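You operate a simulated robot arm through the tools that you are given. There is no shell and no other tool. Be economical: measure what you need, move in short steps, check, and stop when the job is done.

Carry out the task below with a simulated robot arm. There is one attempt and no reset: what you move stays moved.

TASK
Put the green cartridge from the top of the lacquered table on top of the brown sash prop and the blue cartridge on top of the buffing block.
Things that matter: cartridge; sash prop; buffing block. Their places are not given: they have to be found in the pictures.

It is judged by the outcome, as a careful person would: the job done as asked, and still so three seconds after it is handed in. It fails if anything else is knocked over, pushed out of place, dropped, spilled or broken.

THE ROBOT
A 6-joint arm with a two-finger parallel gripper, fixed in place. Base frame: the origin is at the foot of the arm, x ahead of it, y to its left, z up; the work surface is at about z = 0. Lengths are in m, angles in rad, forces in N, time in s.
With the tool pointing down near the work surface it reaches from about 0.18 to 0.46 m from the base axis. Its first joint turns from -1.222 to 1.222 rad. Payload 1.9 kg.
Tool frame: the origin (TCP) lies between the finger pads and is the grasp point; the fingertips stand 0.023 m ahead of it; z points along the fingers, y is the line along which they close. The gripper opens to 0.094 m. The fingers are 0.038 m wide and 0.01 m thick; the gripper's body (0.054 by 0.096 m) begins 0.039 m behind the TCP.
Orientation is that of the tool frame in the base frame, as a unit quaternion [w, x, y, z]. With the fingers straight down and closing along the base's y, the tool's x points along the base's -x, its y along +y and its z along -z.

THE INTERFACE
- The arm moves only by the tool move_arm. Its argument "moves" is a list of rows, each an object of numbers (a shift or turn left out is 0, a gripper value left out holds the last): "x", "y", "z": the shift along the base's x, y, z in m; "wx", "wy", "wz": the turn, a rotation vector about the base's x, y, z in rad; "grip": the gripper command, from -1 (fully open) to 1 (shut), values between in proportion. In form: [{"x": .., "y": .., "z": .., "wx": .., "wy": .., "wz": .., "grip": ..}, ...]. A call has 1 to 10 rows; each row shifts and turns the commanded pose from where the row before left it. A row lasts 0.2 s, in which the tool goes at most 0.05 m and 0.15 rad; a call with a longer step from one row to the next is refused whole, and so is a gripper value outside its range. A pose out of reach is approached as far as the arm can. The call stops where the force on the tool passes 40 N (or 10 N more than at its start, if that is more) or the arm is blocked; 0.2 s more then pass. The fingers move at their own pace (about 0.108 m/s each) and stop on an object; they squeeze with about 40 N. The grip force told is the motor's: it shows also when the fingers shut on nothing. Time passes only in rows, and 0.2 s behind the last, so rows that do not move let the fingers close. It gives the time, the measured TCP pose, the force on the tool (base axes), the opening and the grip force at its end, in the units of the frame above (readings bear some noise), and new pictures: "views" is both (left out), scene, wrist or none.
- Cameras (640 x 400 px; columns grow to the right, rows downward): "scene" is fixed at [0.0635, 0.3329, 0.4381]; the picture's right is [-0.64, -0.77, 0.00], its down [-0.36, 0.30, -0.88] and it looks along [0.68, -0.57, -0.47] (base axes); focal length 214 px, centre (320, 200). "wrist" rides on the gripper at [-0.039, 0, -0.044] in the tool frame; the picture's right is [0.00, -1.00, 0.00], its down [0.97, 0.00, -0.24] and it looks along [0.24, 0.00, 0.97] (tool axes); focal length 218 px, centre (320, 200).
- pixel_to_xyz(camera, pixels): there is no depth. For up to 12 entries [column, row, z] of the newest picture of that camera ("zoom" is the newest enlarged one), the place [x, y] in the base frame at which the ray of that pixel passes the height z, good to about 0.002 m, but the place of the scene camera against the robot may be out by one fixed shift of up to 0.018 m in any direction. No time passes.
- inspect(camera, box): a new picture of the part [left, top, right, bottom] of that camera's present view, enlarged. No time passes.
- hand_in(): hands the job in; it is judged then, once.

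Work in short steps. Measure before you move; look again where a grasp or a placing could have gone wrong, and mend it. You have 60 turns and 120 pictures in all, the two below and enlarged ones among them. Open the gripper and draw the arm clear of the work before you hand the job in, unless the task says otherwise; then end with one line.

The tools are called after "Emit:" as name(argument=value, ...) on one line, values as JSON. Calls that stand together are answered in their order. move_arm: Moves the arm, as the interface text tells. Its arguments: {"type":"object","properties":{"moves":{"type":"array","items":{"type":"object","properties":{"x":{"type":"number"},"y":{"type":"number"},"z":{"type":"number"},"wx":{"type":"number"},"wy":{"type":"number"},"wz":{"type":"number"},"grip":{"type":"number"}}}},"views":{"type":"string","enum":["both","scene","wrist","none"]}},"required":["moves"]} The other tools are called the same way: pixel_to_xyz (camera, pixels) gives the place at which the rays of pixels pass given heights; inspect (camera, box) takes an enlarged picture of a part of a camera's view; hand_in () hands the job in.

At the start:

```text
time_s: 0.0
ee_pos: [0.2099, 0.1798, 0.4055]
orientation: [-0.001, 0.0, 1.0, 0.0]
ft_force: [-0.2, -0.6, -0.1]
gripper_width: 0.0938
grasp_force: 0.0
```

scene: 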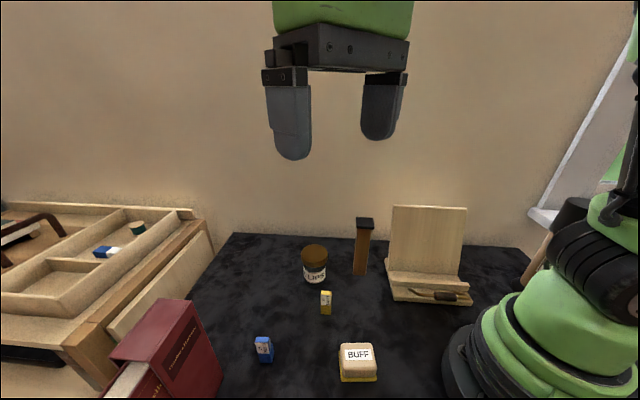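
wrist: 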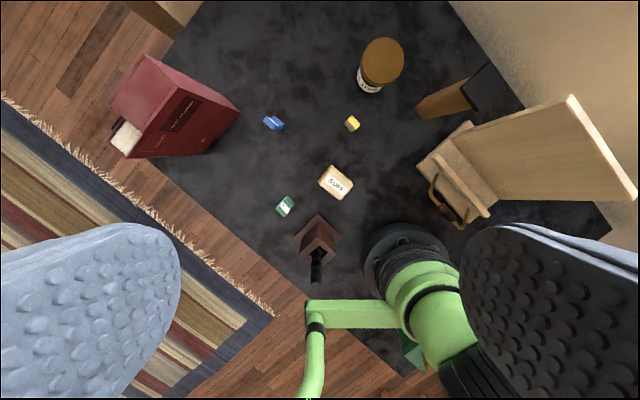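

I'll start by enlarging the areas with the cartridges, the block and the possible props.

Emit:
inspect(camera="wrist", box=[230, 90, 390, 290])

Emit:
inspect(camera="scene", box=[230, 200, 480, 390])

Emit:
inspect(camera="wrist", box=[340, 20, 640, 240])

```text
2.00 times, centred on (310, 190) of wrist
```

zoom: 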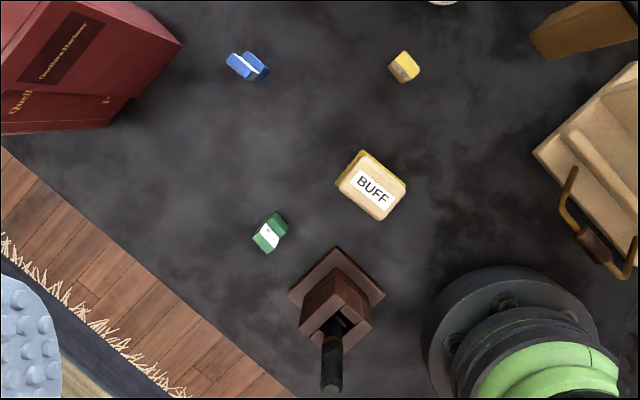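

```text
2.11 times, centred on (355, 295) of scene
```

zoom: 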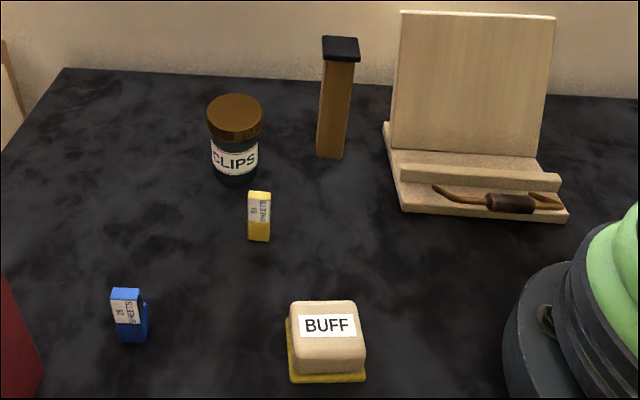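

```text
1.82 times, centred on (490, 130) of wrist
```

zoom: 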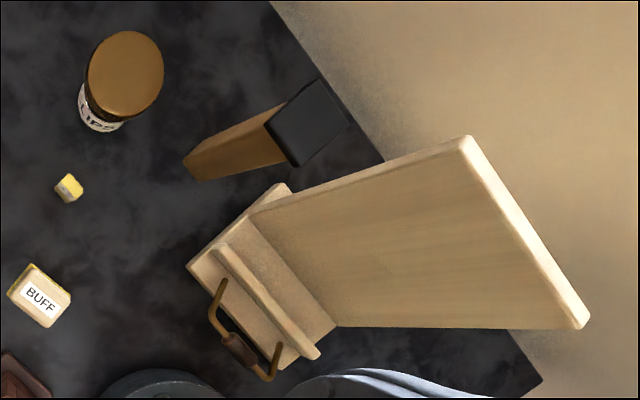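

Sash prop: the tall brown post with a black pad. Next I'll measure the locations from the wrist picture (and the scene for comparison).

Emit:
pixel_to_xyz(camera="wrist", pixels=[[285, 206, 0.01], [273, 122, 0.01], [336, 182, 0.03], [352, 123, 0.01], [421, 112, 0.0], [487, 91, 0.13], [487, 91, 0.11], [487, 91, 0.15], [320, 240, 0.05], [380, 60, 0.08]])

Emit:
pixel_to_xyz(camera="scene", pixels=[[264, 352, 0.01], [357, 355, 0.03], [326, 303, 0.01], [360, 273, 0], [364, 222, 0.11], [364, 222, 0.13], [364, 222, 0.15]])

```text
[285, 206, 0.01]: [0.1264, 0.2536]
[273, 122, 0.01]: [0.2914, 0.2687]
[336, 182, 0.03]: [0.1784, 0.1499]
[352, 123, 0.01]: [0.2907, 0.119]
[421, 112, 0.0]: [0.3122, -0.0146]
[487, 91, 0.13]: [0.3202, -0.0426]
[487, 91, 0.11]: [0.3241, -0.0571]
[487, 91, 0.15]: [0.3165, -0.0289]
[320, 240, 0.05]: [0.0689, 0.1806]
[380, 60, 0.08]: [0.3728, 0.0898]
```

```text
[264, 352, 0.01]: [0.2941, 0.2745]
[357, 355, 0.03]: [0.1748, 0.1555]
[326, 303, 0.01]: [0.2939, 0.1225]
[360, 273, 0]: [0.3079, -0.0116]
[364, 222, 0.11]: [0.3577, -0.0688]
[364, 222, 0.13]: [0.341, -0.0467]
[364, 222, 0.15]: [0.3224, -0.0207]
```

Blue ≈ (0.291, 0.269), green ≈ (0.126, 0.254), buffing block ≈ (0.178, 0.150), post top ≈ (0.317, -0.028) at about 0.147. I go above green for a closer look.

Emit:
move_arm(moves=[{"x": -0.016, "y": 0.015, "z": -0.037, "grip": -1}, {"x": -0.016, "y": 0.015, "z": -0.037}, {"x": -0.016, "y": 0.015, "z": -0.037}, {"x": -0.016, "y": 0.015, "z": -0.037}, {"x": -0.016, "y": 0.015, "z": -0.037}, {}])

```text
time_s: 1.4
ee_pos: [0.1288, 0.2534, 0.2183]
orientation: [0.001, 0.001, 1.0, 0.001]
ft_force: [-0.1, -0.2, -1.0]
gripper_width: 0.0941
grasp_force: 0.0
```

scene: 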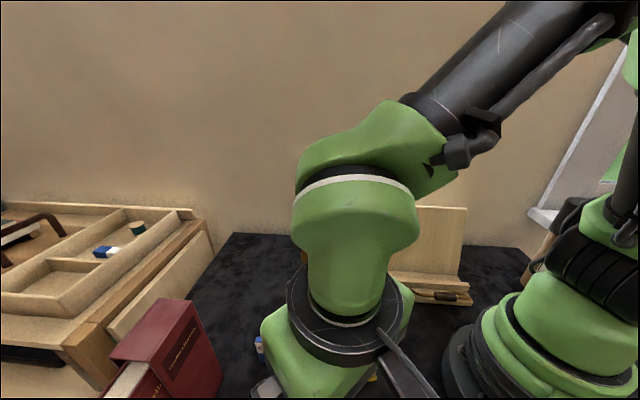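
wrist: 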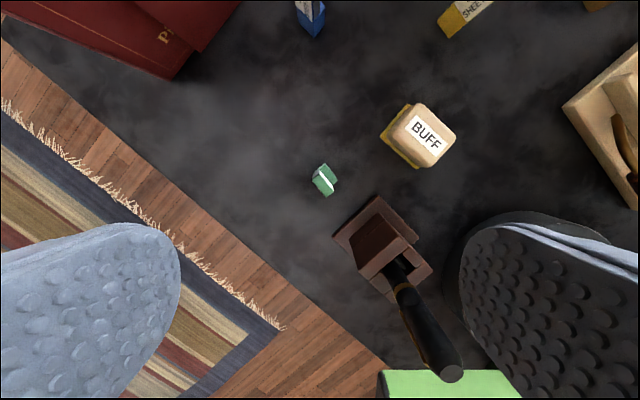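

Emit:
inspect(camera="wrist", box=[280, 90, 480, 290])

Emit:
pixel_to_xyz(camera="wrist", pixels=[[311, 173, 0.02], [323, 164, 0.02], [336, 181, 0.02], [325, 193, 0.02], [324, 182, 0.015], [423, 136, 0.03]])

```text
2.00 times, centred on (380, 190) of wrist
```

zoom: 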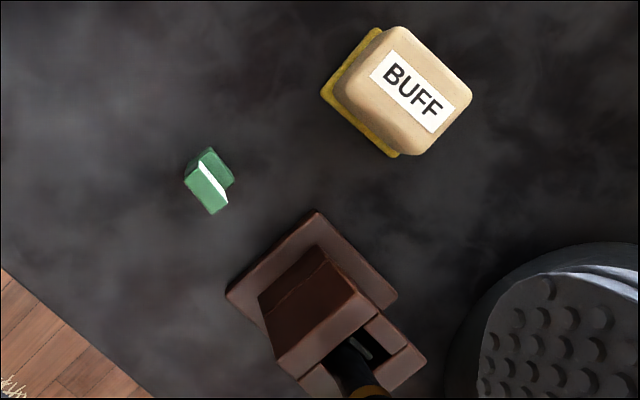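

```text
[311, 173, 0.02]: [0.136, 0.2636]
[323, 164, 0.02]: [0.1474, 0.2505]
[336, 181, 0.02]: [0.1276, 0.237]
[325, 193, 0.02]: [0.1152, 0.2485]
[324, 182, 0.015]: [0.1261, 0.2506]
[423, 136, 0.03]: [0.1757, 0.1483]
```

Emit:
pixel_to_xyz(camera="wrist", pixels=[[333, 236, 0.0], [378, 195, 0.0], [418, 238, 0.0], [349, 238, 0.05], [380, 213, 0.05], [405, 245, 0.06], [453, 373, 0.1], [300, 178, 0]])

Emit:
move_arm(moves=[{"z": -0.03, "wz": 0.15, "grip": -0.2}, {"z": -0.03, "wz": 0.15}, {"z": -0.01, "wz": 0.15}, {"wz": 0.15}, {}], views="wrist")

```text
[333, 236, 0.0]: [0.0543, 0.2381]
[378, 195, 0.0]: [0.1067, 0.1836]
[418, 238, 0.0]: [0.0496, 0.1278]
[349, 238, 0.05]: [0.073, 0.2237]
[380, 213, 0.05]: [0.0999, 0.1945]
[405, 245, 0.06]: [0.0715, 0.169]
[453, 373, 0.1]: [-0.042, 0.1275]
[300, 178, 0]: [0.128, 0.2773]
```

```text
time_s: 2.6
ee_pos: [0.1296, 0.2546, 0.1507]
orientation: [0.0, -0.296, 0.955, 0.001]
ft_force: [-0.4, -0.2, -0.2]
gripper_width: 0.0564
grasp_force: 0.1
```

wrist: 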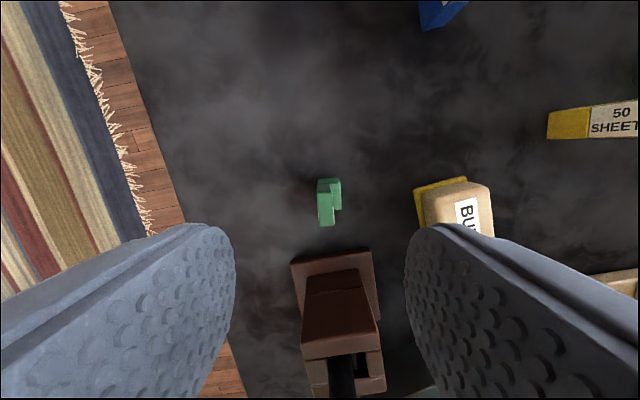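

Emit:
inspect(camera="wrist", box=[270, 160, 390, 240])

```text
5.00 times, centred on (330, 200) of wrist
```

zoom: 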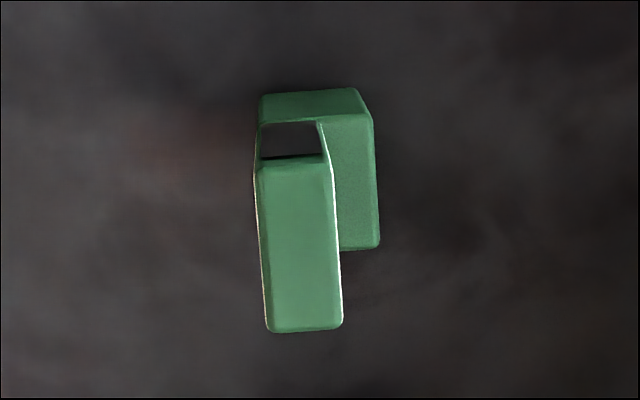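

The cartridge stands tall (~0.05 m) with a step on its right side. I'll shift slightly to centre it and descend partway to verify.

Emit:
move_arm(moves=[{"x": 0.0025, "y": -0.007, "z": -0.02}, {"z": -0.02}, {"z": -0.015}, {}], views="both")

Emit:
inspect(camera="wrist", box=[240, 160, 400, 260])

```text
time_s: 3.6
ee_pos: [0.1335, 0.2475, 0.0953]
orientation: [0.0, -0.295, 0.956, 0.0]
ft_force: [-0.1, -0.6, -0.9]
gripper_width: 0.0564
grasp_force: 0.1
```

scene: 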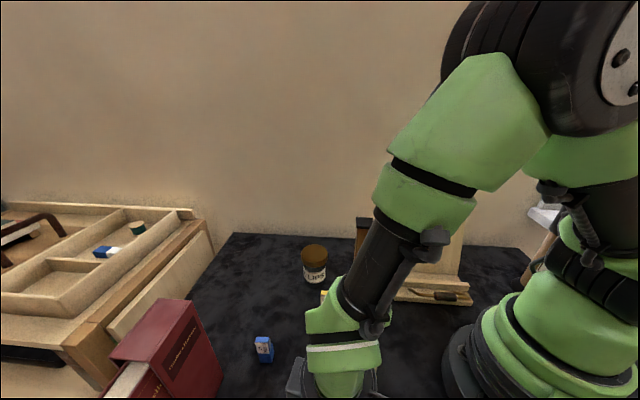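
wrist: 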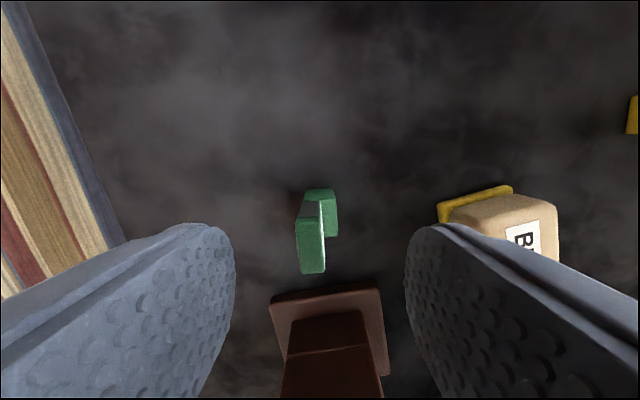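

```text
4.00 times, centred on (320, 210) of wrist
```

zoom: 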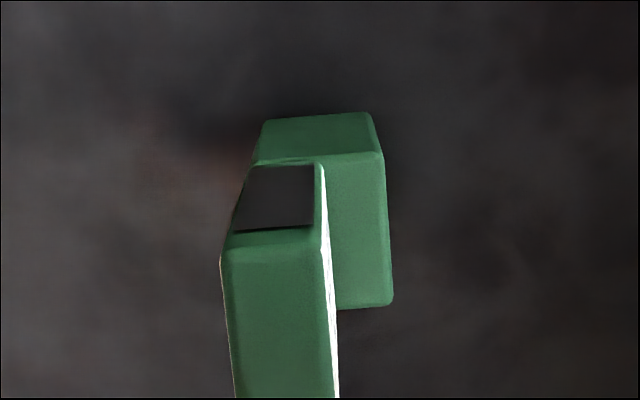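

Centred well: the base spans cols 304–337 about the tool line, length centred as well. I descend to TCP z≈0.034 (top of cartridge ≈0.06 clears the gripper body), then close.

Emit:
move_arm(moves=[{"z": -0.02}, {"z": -0.02}, {"z": -0.02}, {}, {"grip": 0.6}, {}, {}], views="wrist")

```text
time_s: 5.2
ee_pos: [0.1352, 0.2465, 0.0357]
orientation: [0.0, -0.295, 0.956, 0.0]
ft_force: [-0.1, 0.7, 0.3]
gripper_width: 0.0188
grasp_force: 0.2
```

wrist: 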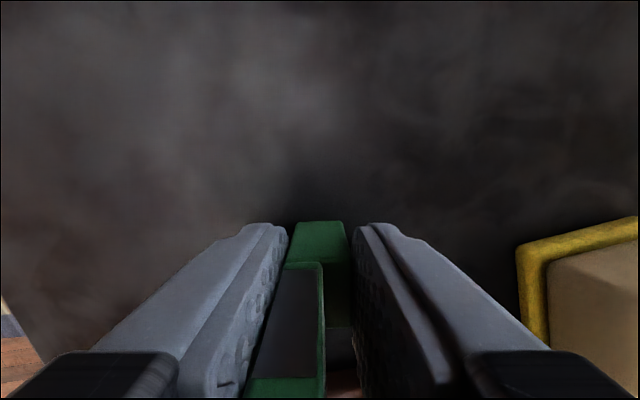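

Fingers are only at the commanded width; close fully.

Emit:
move_arm(moves=[{"grip": 1}, {}, {}], views="wrist")

```text
time_s: 6.0
ee_pos: [0.1346, 0.2473, 0.0357]
orientation: [0.0, -0.295, 0.956, 0.001]
ft_force: [-0.4, 0.1, 0.1]
gripper_width: 0.0166
grasp_force: 40.0
```

wrist: 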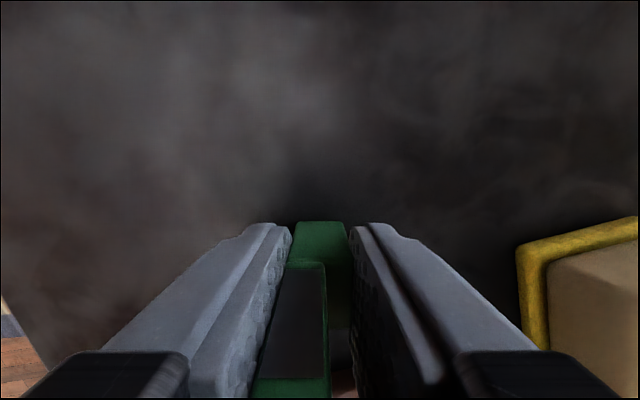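

Held at 0.0166 m with 40 N. Lift straight up.

Emit:
move_arm(moves=[{"z": 0.02}, {"z": 0.04}, {"z": 0.045}, {"z": 0.045}, {"z": 0.045}, {"z": 0.045}, {"z": 0.03}, {}], views="wrist")

```text
time_s: 7.8
ee_pos: [0.1322, 0.247, 0.3056]
orientation: [0.0, -0.294, 0.956, 0.001]
ft_force: [-0.3, 0.1, -1.1]
gripper_width: 0.017
grasp_force: 40.4
```

wrist: 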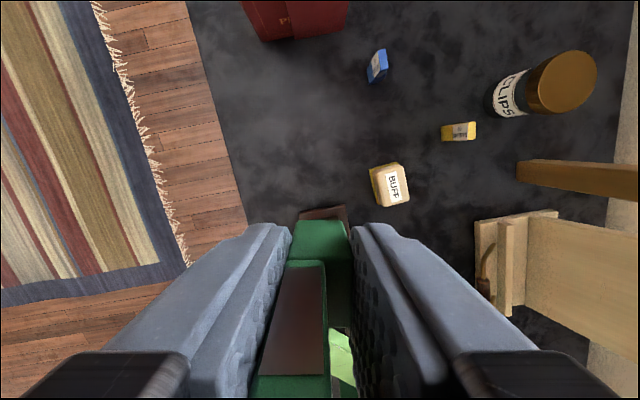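

Firm. I carry it over toward the post at height, stopping short of it so the wrist camera sees the pad.

Emit:
move_arm(moves=[{"x": 0.017, "y": -0.039}, {"x": 0.017, "y": -0.039}, {"x": 0.017, "y": -0.039}, {"x": 0.017, "y": -0.039}, {"x": 0.017, "y": -0.039}, {"x": 0.017, "y": -0.039}, {"x": 0.017, "y": -0.039}, {}])

```text
time_s: 9.6
ee_pos: [0.2528, -0.0251, 0.3072]
orientation: [0.0, -0.295, 0.955, 0.001]
ft_force: [1.0, -0.5, -1.2]
gripper_width: 0.0166
grasp_force: 40.3
```

scene: 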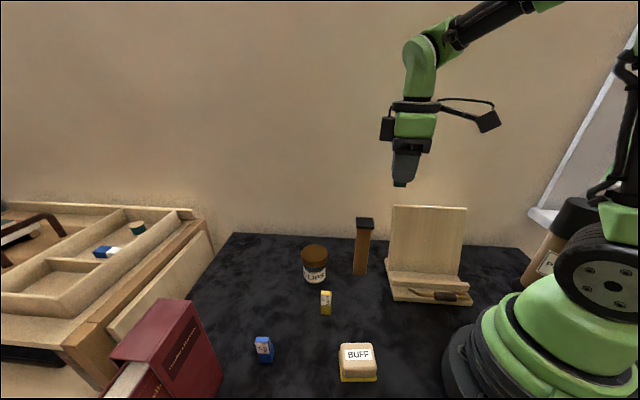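
wrist: 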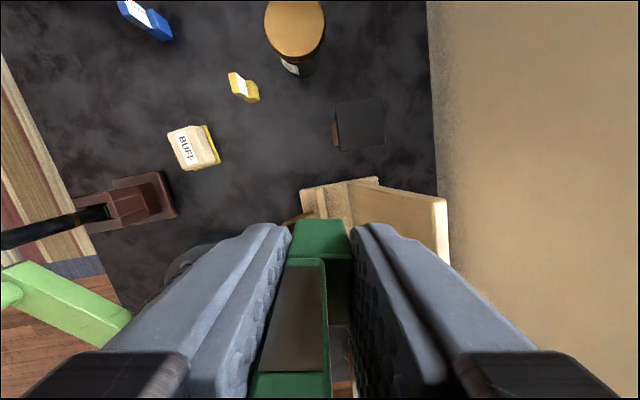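

Emit:
inspect(camera="wrist", box=[280, 70, 440, 170])

Emit:
pixel_to_xyz(camera="wrist", pixels=[[361, 123, 0.155], [337, 102, 0.155], [381, 97, 0.155], [385, 144, 0.155], [341, 150, 0.155], [435, 200, 0.2], [360, 182, 0.2]])

```text
4.00 times, centred on (360, 120) of wrist
```

zoom: 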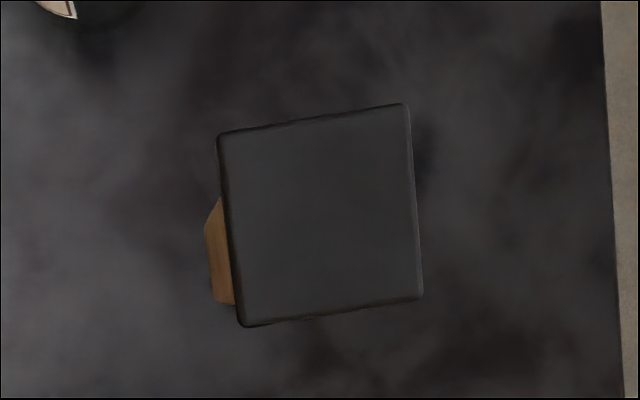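

```text
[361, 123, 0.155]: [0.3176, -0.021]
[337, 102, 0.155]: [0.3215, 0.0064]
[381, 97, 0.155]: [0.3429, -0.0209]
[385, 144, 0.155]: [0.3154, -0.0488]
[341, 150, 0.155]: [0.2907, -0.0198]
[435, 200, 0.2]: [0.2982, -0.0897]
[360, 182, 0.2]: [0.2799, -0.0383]
```

The pad is ~0.037 m square, centre ≈ (0.318, -0.021), turned ~0.12 rad from the tool. I move above it, turn to match, and come down to 0.24 to check.

Emit:
move_arm(moves=[{"x": 0.0325, "y": 0.002, "wz": 0.06}, {"x": 0.0325, "y": 0.002, "wz": 0.06}, {"z": -0.035}, {"z": -0.032}, {}, {}])

Emit:
inspect(camera="scene", box=[290, 150, 450, 250])

```text
time_s: 11.0
ee_pos: [0.3155, -0.0216, 0.2392]
orientation: [0.0, -0.352, 0.936, 0.001]
ft_force: [-0.2, 0.3, 0.2]
gripper_width: 0.0168
grasp_force: 39.9
```

scene: 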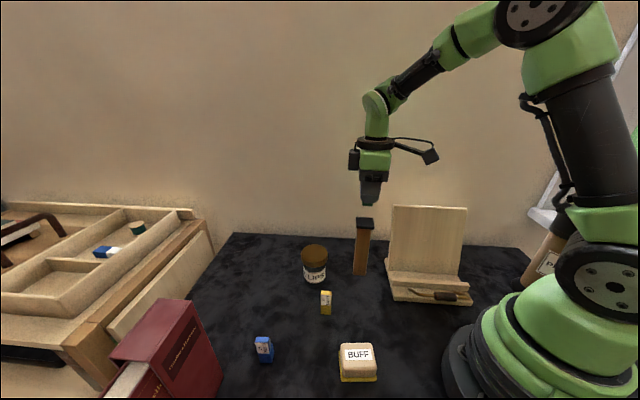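
wrist: 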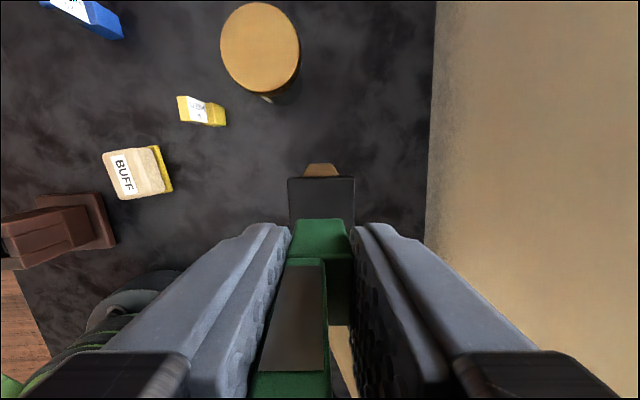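

```text
4.00 times, centred on (370, 200) of scene
```

zoom: 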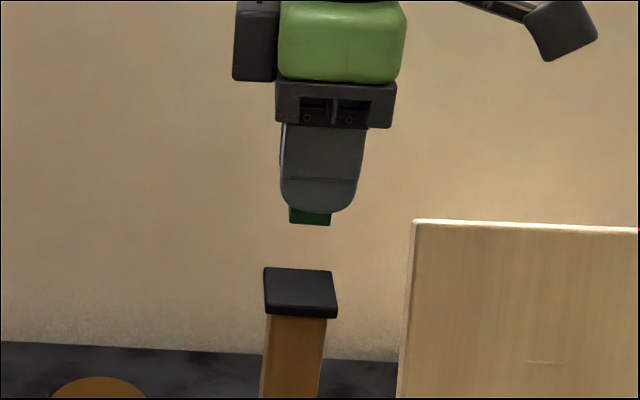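

Aligned: the pad spans cols 288–355, the object 292–348. The scene picture suggests a gap of ≈0.047 m; I go down most of it.

Emit:
move_arm(moves=[{"x": 0.001, "y": 0.001, "z": -0.015}, {"z": -0.015}, {"z": -0.008}, {}, {}], views="none")

Emit:
inspect(camera="scene", box=[320, 180, 416, 240])

Emit:
inspect(camera="wrist", box=[240, 160, 400, 260])

```text
time_s: 12.2
ee_pos: [0.3174, -0.0209, 0.2014]
orientation: [-0.001, -0.352, 0.936, 0.001]
ft_force: [0.0, 0.0, 0.5]
gripper_width: 0.0168
grasp_force: 40.2
```

```text
6.67 times, centred on (368, 210) of scene
```

zoom: 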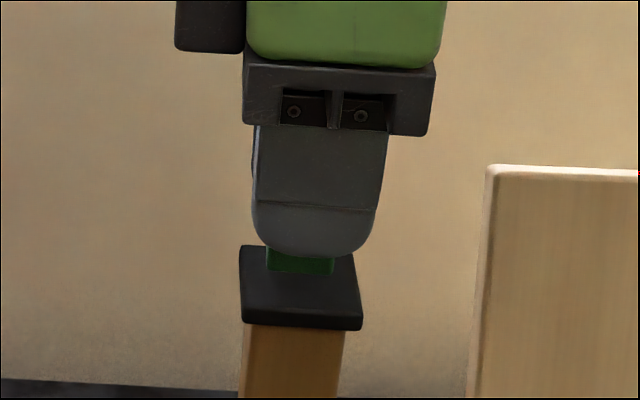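

```text
4.00 times, centred on (320, 210) of wrist
```

zoom: 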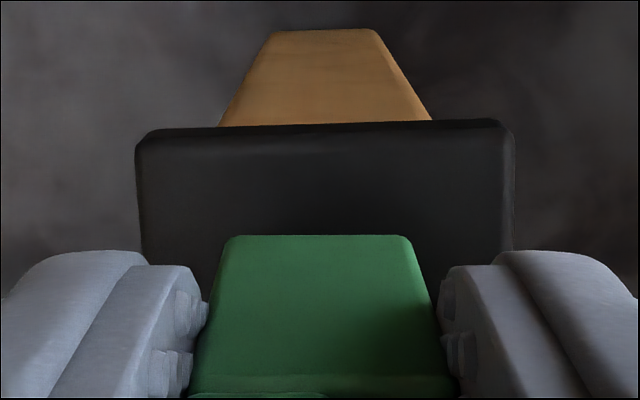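

Well centred. Now I inch down, watching force.

Emit:
move_arm(moves=[{"z": -0.003}, {"z": -0.002}, {"z": -0.002}, {}], views="none")

Emit:
inspect(camera="scene", box=[336, 196, 400, 236])

```text
time_s: 13.2
ee_pos: [0.3172, -0.0207, 0.1948]
orientation: [0.001, -0.352, 0.936, 0.0]
ft_force: [0.4, -0.9, 7.6]
gripper_width: 0.0167
grasp_force: 40.0
```

```text
10.00 times, centred on (368, 216) of scene
```

zoom: 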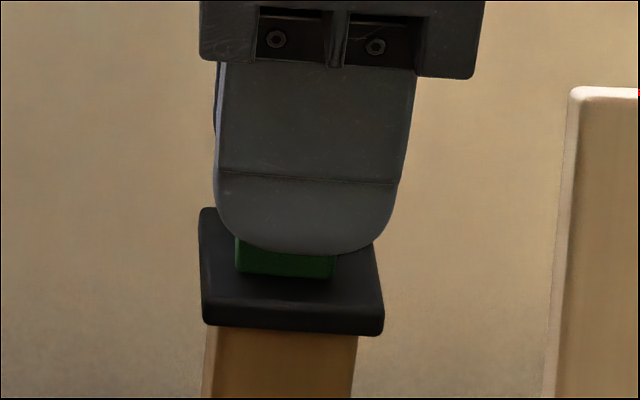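

Contact at 7.6 N, so it's seated on the pad. Ease the fingers open a little, then look.

Emit:
move_arm(moves=[{"grip": 0.6}, {"grip": 0.5}, {"grip": 0.3}, {"grip": 0.1}, {}], views="wrist")

Emit:
inspect(camera="scene", box=[336, 196, 400, 236])

```text
time_s: 14.4
ee_pos: [0.3183, -0.0206, 0.1932]
orientation: [-0.001, -0.352, 0.936, 0.0]
ft_force: [-0.3, -0.3, 0.9]
gripper_width: 0.0423
grasp_force: 0.1
```

wrist: 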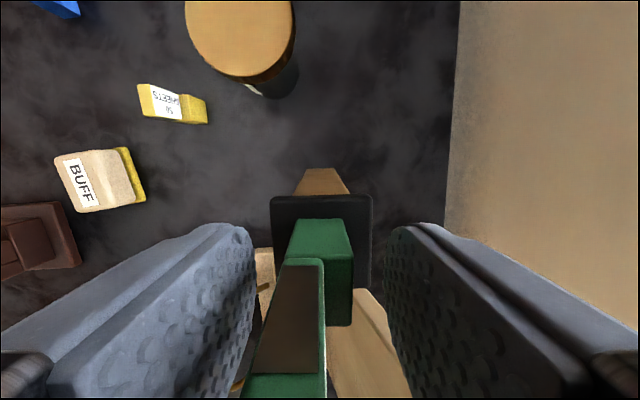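

```text
10.00 times, centred on (368, 216) of scene
```

zoom: 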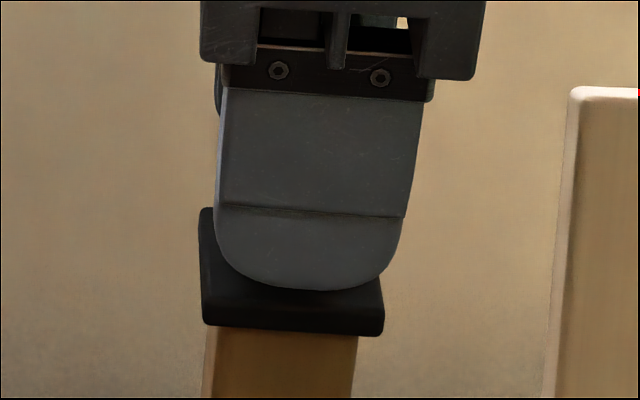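

It stands on its own. Raise straight up well clear.

Emit:
move_arm(moves=[{"z": 0.01}, {"z": 0.02}, {"z": 0.04}, {"z": 0.045}, {"grip": -0.2}, {}])

Emit:
inspect(camera="scene", box=[320, 180, 416, 240])

```text
time_s: 15.8
ee_pos: [0.3162, -0.0217, 0.3076]
orientation: [-0.001, -0.352, 0.936, 0.0]
ft_force: [-0.1, 0.3, 0.4]
gripper_width: 0.0566
grasp_force: 0.0
```

scene: 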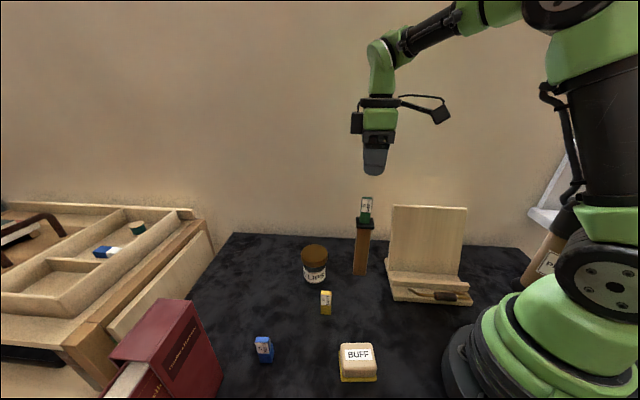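
wrist: 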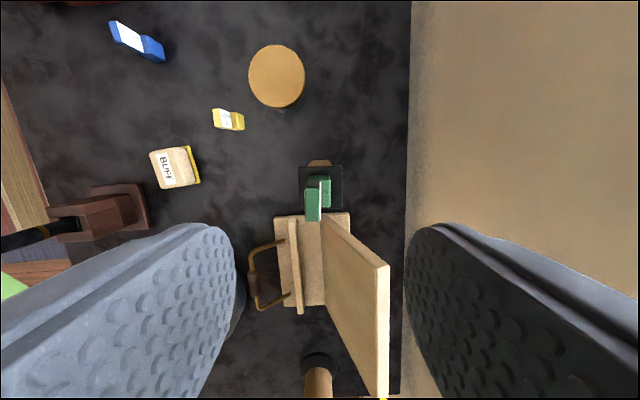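

```text
6.67 times, centred on (368, 210) of scene
```

zoom: 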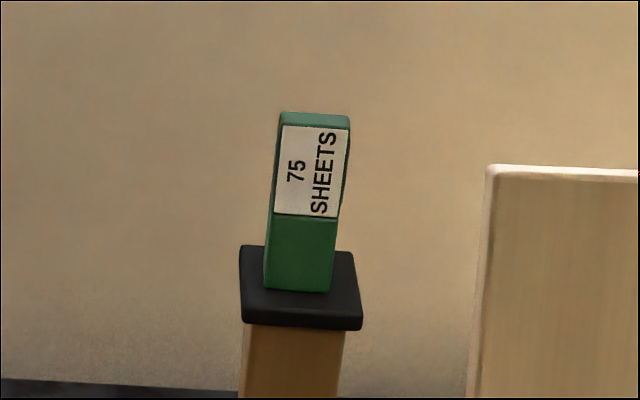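

Green stands firmly on the prop. Now I move over the blue cartridge at height.

Emit:
move_arm(moves=[{"x": -0.004, "y": 0.04}, {"x": -0.005, "y": 0.04}, {"x": -0.005, "y": 0.04}, {"x": -0.005, "y": 0.04}, {"x": -0.005, "y": 0.04}, {"x": -0.005, "y": 0.04}, {"x": -0.005, "y": 0.04}, {"z": -0.04}, {"z": -0.04}, {}], views="wrist")

Emit:
inspect(camera="wrist", box=[240, 130, 400, 230])

```text
time_s: 18.0
ee_pos: [0.2835, 0.2588, 0.2275]
orientation: [-0.001, -0.352, 0.936, 0.001]
ft_force: [0.0, 0.9, -0.7]
gripper_width: 0.0565
grasp_force: 0.1
```

wrist: 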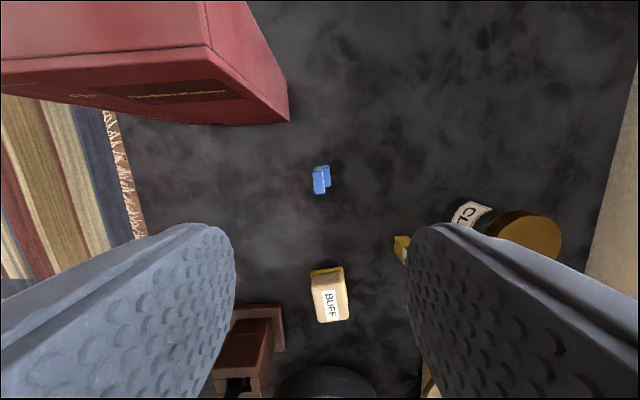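

```text
4.00 times, centred on (320, 180) of wrist
```

zoom: 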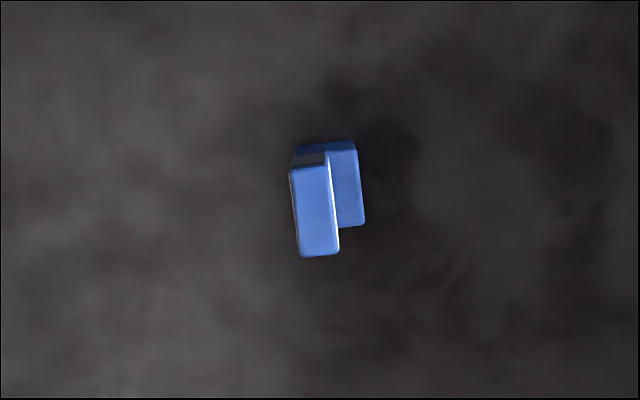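

Emit:
pixel_to_xyz(camera="wrist", pixels=[[289, 121, 0.0], [288, 85, 0.0], [321, 170, 0.0], [205, 48, 0.15], [205, 48, 0.2], [120, 124, 0.0]])

Emit:
inspect(camera="wrist", box=[100, 0, 340, 150])

Emit:
inspect(camera="scene", box=[100, 200, 420, 400])

```text
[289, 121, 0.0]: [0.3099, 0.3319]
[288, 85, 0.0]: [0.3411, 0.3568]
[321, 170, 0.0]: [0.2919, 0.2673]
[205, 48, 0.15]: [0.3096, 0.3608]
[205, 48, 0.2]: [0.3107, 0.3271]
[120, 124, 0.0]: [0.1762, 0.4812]
```

```text
2.67 times, centred on (220, 75) of wrist
```

zoom: 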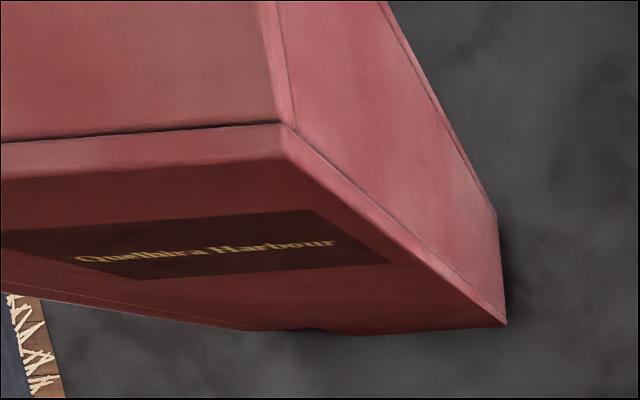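

```text
2.00 times, centred on (260, 300) of scene
```

zoom: 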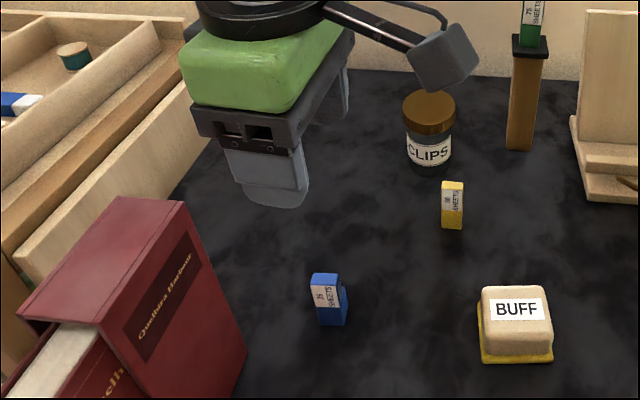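

Book corner is ~0.067 m ahead and 0.032 m left of the grasp point – clear, though I'll watch it. Turn +0.1, recentre and descend partway.

Emit:
move_arm(moves=[{"x": 0.0048, "y": 0.0022, "z": -0.03, "wz": 0.1}, {"z": -0.04}, {"z": -0.04}, {"z": -0.02}, {}])

Emit:
inspect(camera="wrist", box=[240, 160, 400, 260])

```text
time_s: 19.2
ee_pos: [0.2911, 0.2604, 0.0961]
orientation: [0.0, -0.399, 0.917, 0.001]
ft_force: [0.1, 0.5, 0.2]
gripper_width: 0.0563
grasp_force: 0.0
```

scene: 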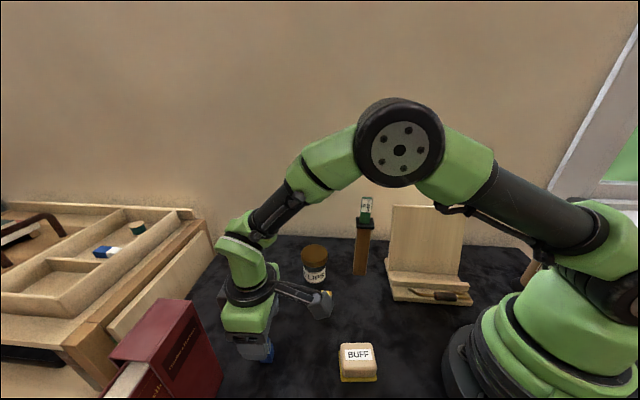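
wrist: 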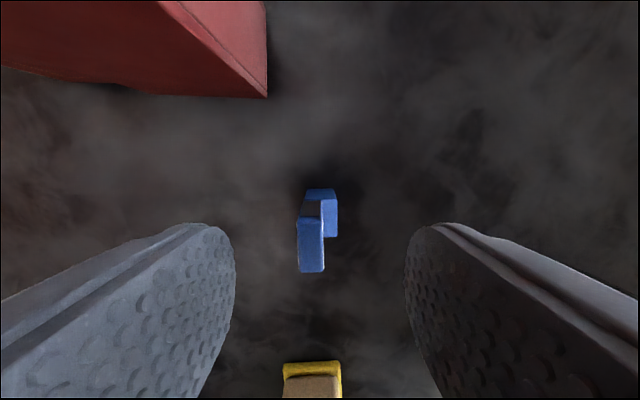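

```text
4.00 times, centred on (320, 210) of wrist
```

zoom: 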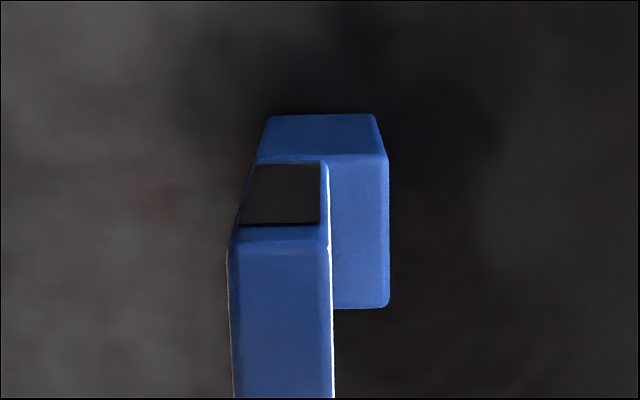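

Almost identical to the green approach – centred and aligned, book clear to the upper left. Descend to z≈0.035 and close.

Emit:
move_arm(moves=[{"z": -0.02}, {"z": -0.02}, {"z": -0.02}, {}, {"grip": 0.6}, {"grip": 1}, {}, {}])

```text
time_s: 21.0
ee_pos: [0.2895, 0.2611, 0.037]
orientation: [0.0, -0.397, 0.918, 0.001]
ft_force: [0.2, -0.1, -0.1]
gripper_width: 0.0169
grasp_force: 39.9
```

scene: 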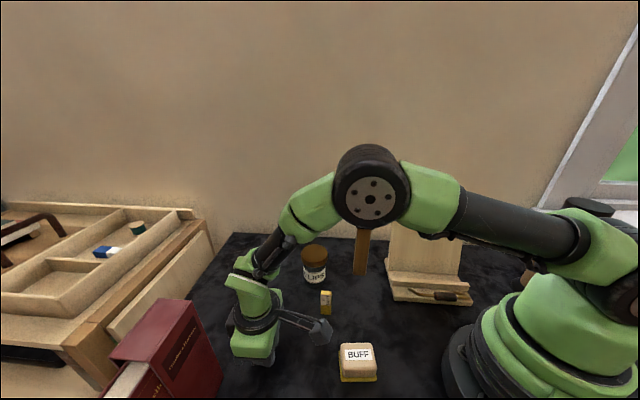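
wrist: 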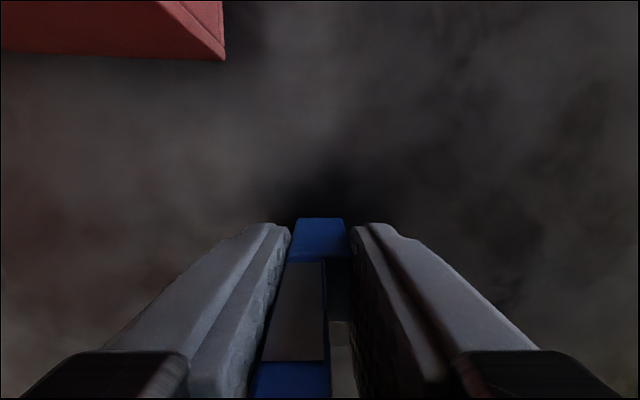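

Gripped at 0.0169 m, 40 N; the bottom is 0.037 below the TCP. Lift and carry to just short of the buffing block.

Emit:
move_arm(moves=[{"z": 0.02}, {"z": 0.04}, {"z": 0.045}, {"z": 0.045}, {"x": -0.026, "y": -0.026, "z": 0.01}, {"x": -0.026, "y": -0.026}, {"x": -0.026, "y": -0.026}, {"x": -0.026, "y": -0.026}, {"x": -0.024, "y": -0.026}, {}])

Emit:
inspect(camera="wrist", box=[240, 110, 400, 210])

```text
time_s: 23.2
ee_pos: [0.1594, 0.1316, 0.1972]
orientation: [0.0, -0.398, 0.917, 0.001]
ft_force: [0.2, 0.4, 0.2]
gripper_width: 0.017
grasp_force: 39.9
```

scene: 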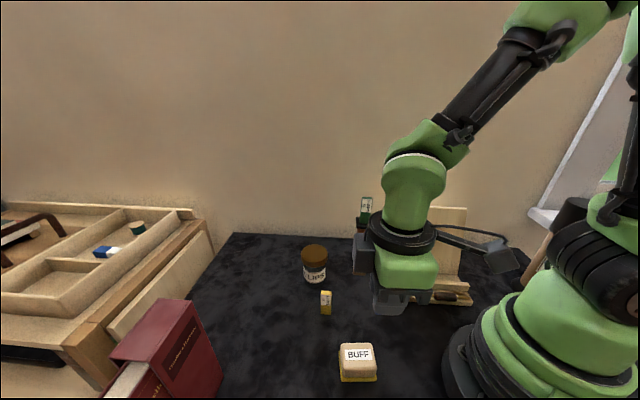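
wrist: 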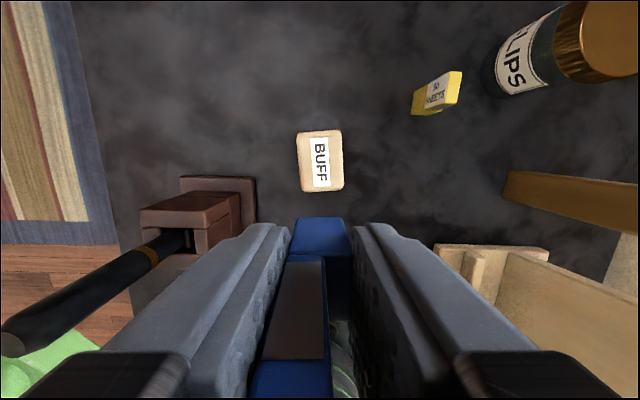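

```text
4.00 times, centred on (320, 160) of wrist
```

zoom: 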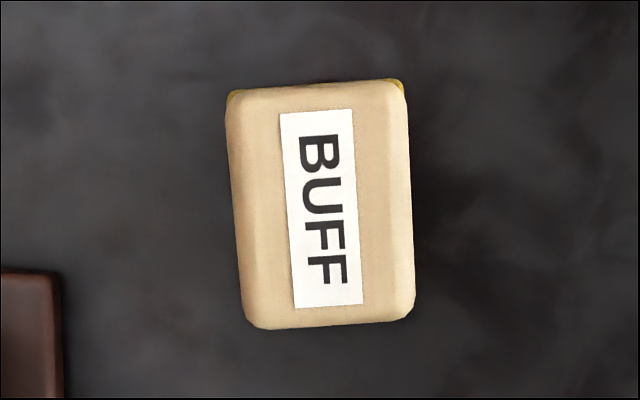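

Block centre is at px (320,161), ≈0.024 m ahead of the held cartridge. I shift over it, turn 0.07 to match and descend partway.

Emit:
move_arm(moves=[{"x": 0.016, "y": 0.017, "wz": 0.07}, {"z": -0.04}, {"z": -0.035}, {"z": -0.02}, {}, {}])

Emit:
inspect(camera="wrist", box=[240, 150, 400, 250])

Emit:
inspect(camera="scene", box=[300, 310, 428, 390])

```text
time_s: 24.6
ee_pos: [0.1782, 0.1481, 0.1028]
orientation: [-0.001, -0.43, 0.903, 0.001]
ft_force: [-0.2, 0.1, -0.1]
gripper_width: 0.0168
grasp_force: 40.0
```

scene: 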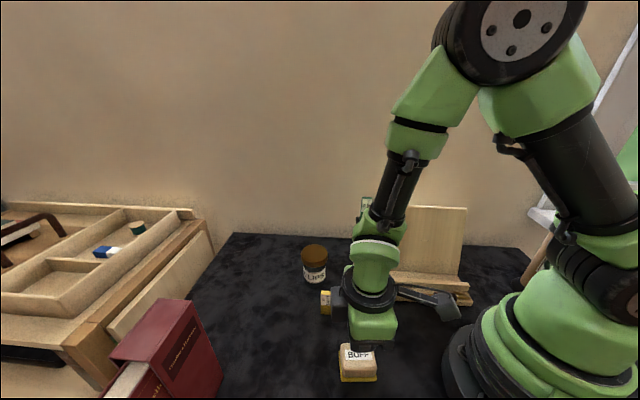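
wrist: 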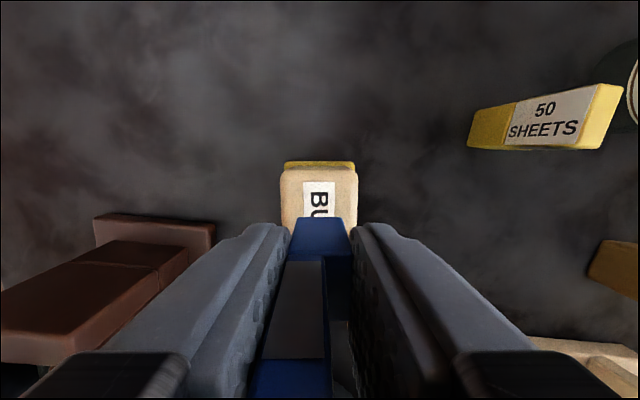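

```text
4.00 times, centred on (320, 200) of wrist
```

zoom: 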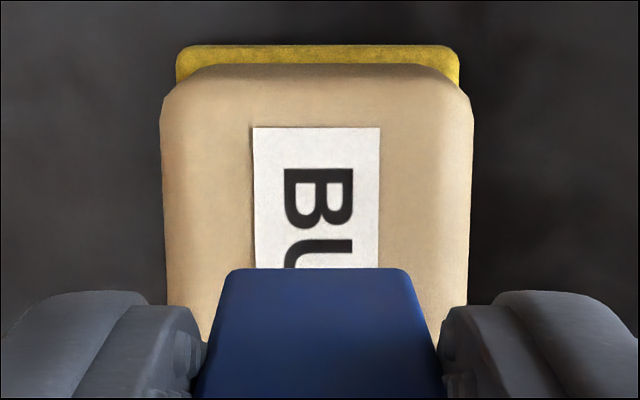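

```text
5.00 times, centred on (364, 350) of scene
```

zoom: 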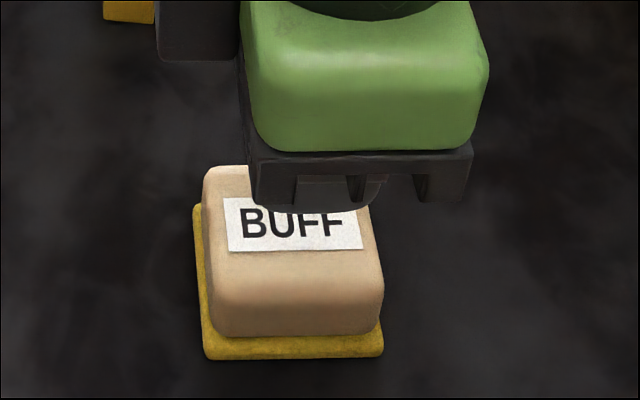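

Centred (block cols 280–358 vs cartridge 292–348). Descend to ≈0.082, then inch with force checks.

Emit:
move_arm(moves=[{"z": -0.01}, {"z": -0.01}, {}, {}], views="wrist")

```text
time_s: 25.6
ee_pos: [0.1758, 0.1486, 0.0838]
orientation: [-0.001, -0.43, 0.903, 0.001]
ft_force: [0.5, 0.5, 0.7]
gripper_width: 0.0165
grasp_force: 40.0
```

wrist: 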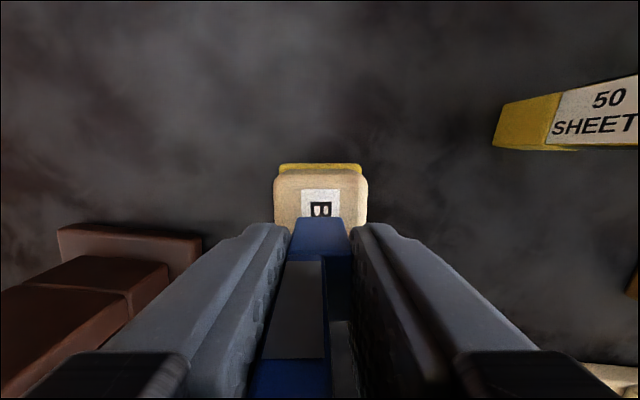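

Emit:
move_arm(moves=[{"z": -0.003}, {"z": -0.003}, {}], views="none")

```text
time_s: 26.4
ee_pos: [0.177, 0.148, 0.077]
orientation: [-0.001, -0.43, 0.903, 0.001]
ft_force: [0.5, 0.1, 0.1]
gripper_width: 0.0168
grasp_force: 39.8
```

Emit:
move_arm(moves=[{"z": -0.002}, {"z": -0.002}, {}], views="none")

Emit:
inspect(camera="wrist", box=[240, 150, 400, 250])

```text
time_s: 27.2
ee_pos: [0.1773, 0.1491, 0.0741]
orientation: [0.001, -0.429, 0.903, 0.002]
ft_force: [-2.2, -2.5, 39.0]
gripper_width: 0.0166
grasp_force: 40.1
```

```text
4.00 times, centred on (320, 200) of wrist
```

zoom: 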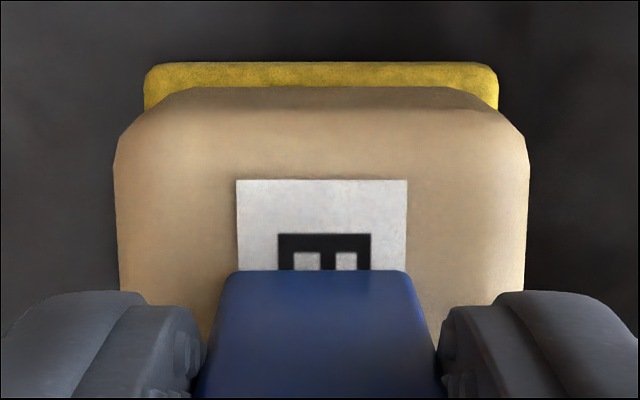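

Firm contact (39 N). Back off 1.5 mm to relieve the push, then ease open.

Emit:
move_arm(moves=[{"z": 0.0015}, {}, {"grip": 0.6}, {"grip": 0.5}, {"grip": 0.3}, {"grip": 0.1}, {}])

```text
time_s: 28.8
ee_pos: [0.1763, 0.1491, 0.0743]
orientation: [0.0, -0.43, 0.903, 0.001]
ft_force: [0.4, -1.0, 0.7]
gripper_width: 0.0425
grasp_force: 0.0
```

scene: 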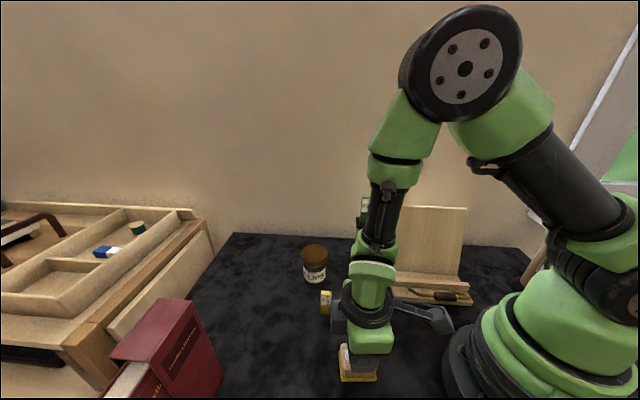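
wrist: 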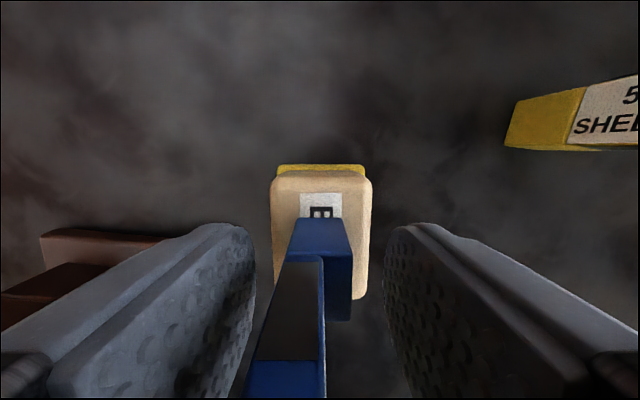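

Standing free on the block. Rise straight up and check.

Emit:
move_arm(moves=[{"z": 0.01}, {"z": 0.02}, {"z": 0.04}, {"z": 0.045}, {"z": 0.045}, {"z": 0.045}, {"x": 0.03, "y": -0.02, "z": 0.03}, {"x": 0.03, "y": -0.03}, {"grip": -1}, {}])

Emit:
inspect(camera="scene", box=[240, 180, 480, 390])

```text
time_s: 31.0
ee_pos: [0.2377, 0.0979, 0.3102]
orientation: [-0.001, -0.43, 0.903, 0.001]
ft_force: [-0.1, -0.3, 0.3]
gripper_width: 0.0939
grasp_force: 0.1
```

scene: 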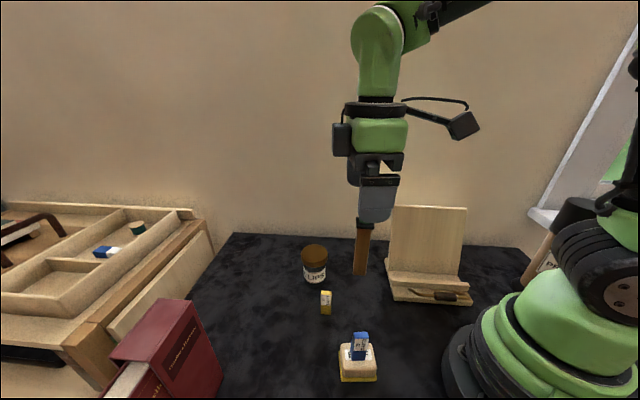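
wrist: 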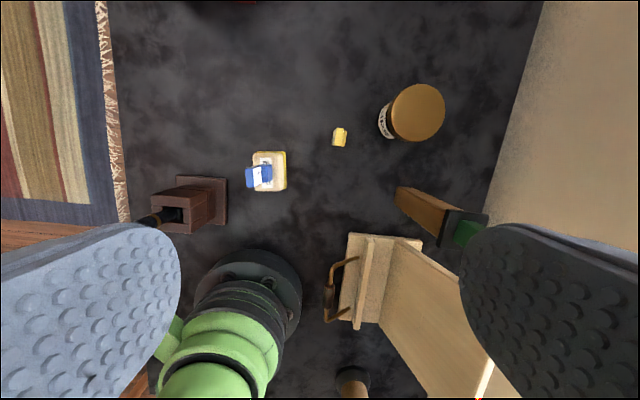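

```text
1.90 times, centred on (360, 285) of scene
```

zoom: 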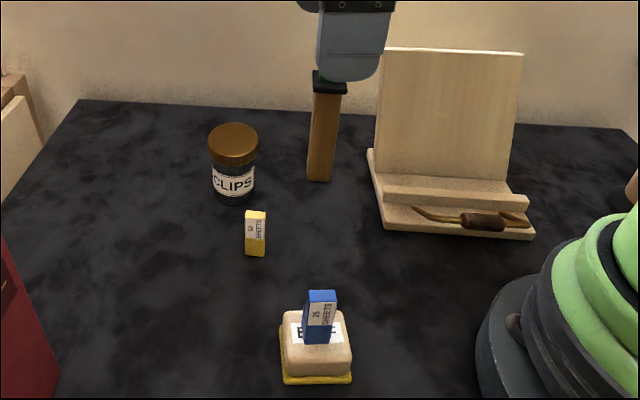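

Blue stands on the block. I draw the arm up and aside to confirm green is still in place.

Emit:
move_arm(moves=[{"z": 0.04}, {"z": 0.04}, {"x": -0.01, "y": 0.035}, {"x": -0.01, "y": 0.035}, {}])

```text
time_s: 32.2
ee_pos: [0.2157, 0.1687, 0.3904]
orientation: [-0.001, -0.429, 0.903, 0.0]
ft_force: [0.8, -0.8, 0.3]
gripper_width: 0.0939
grasp_force: 0.2
```

scene: 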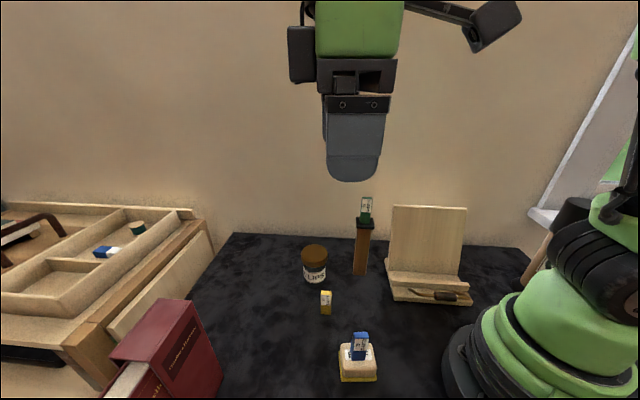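
wrist: 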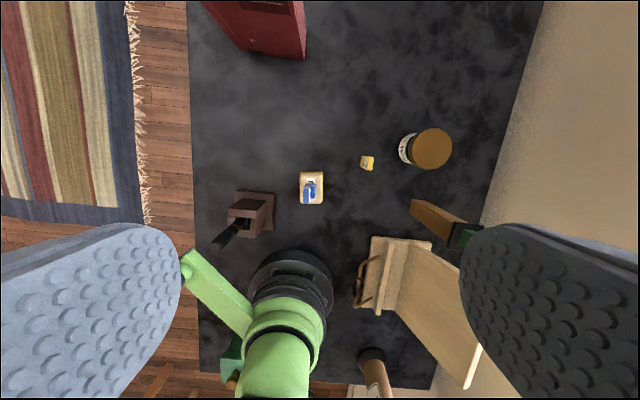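

Both cartridges are in place, nothing else has moved, and the arm is clear with its gripper open.

Emit:
hand_in()

```text
The job is handed in.
```

The green cartridge is standing on top of the brown sash prop and the blue cartridge on top of the buffing block; the job is handed in with nothing else seen to have moved.
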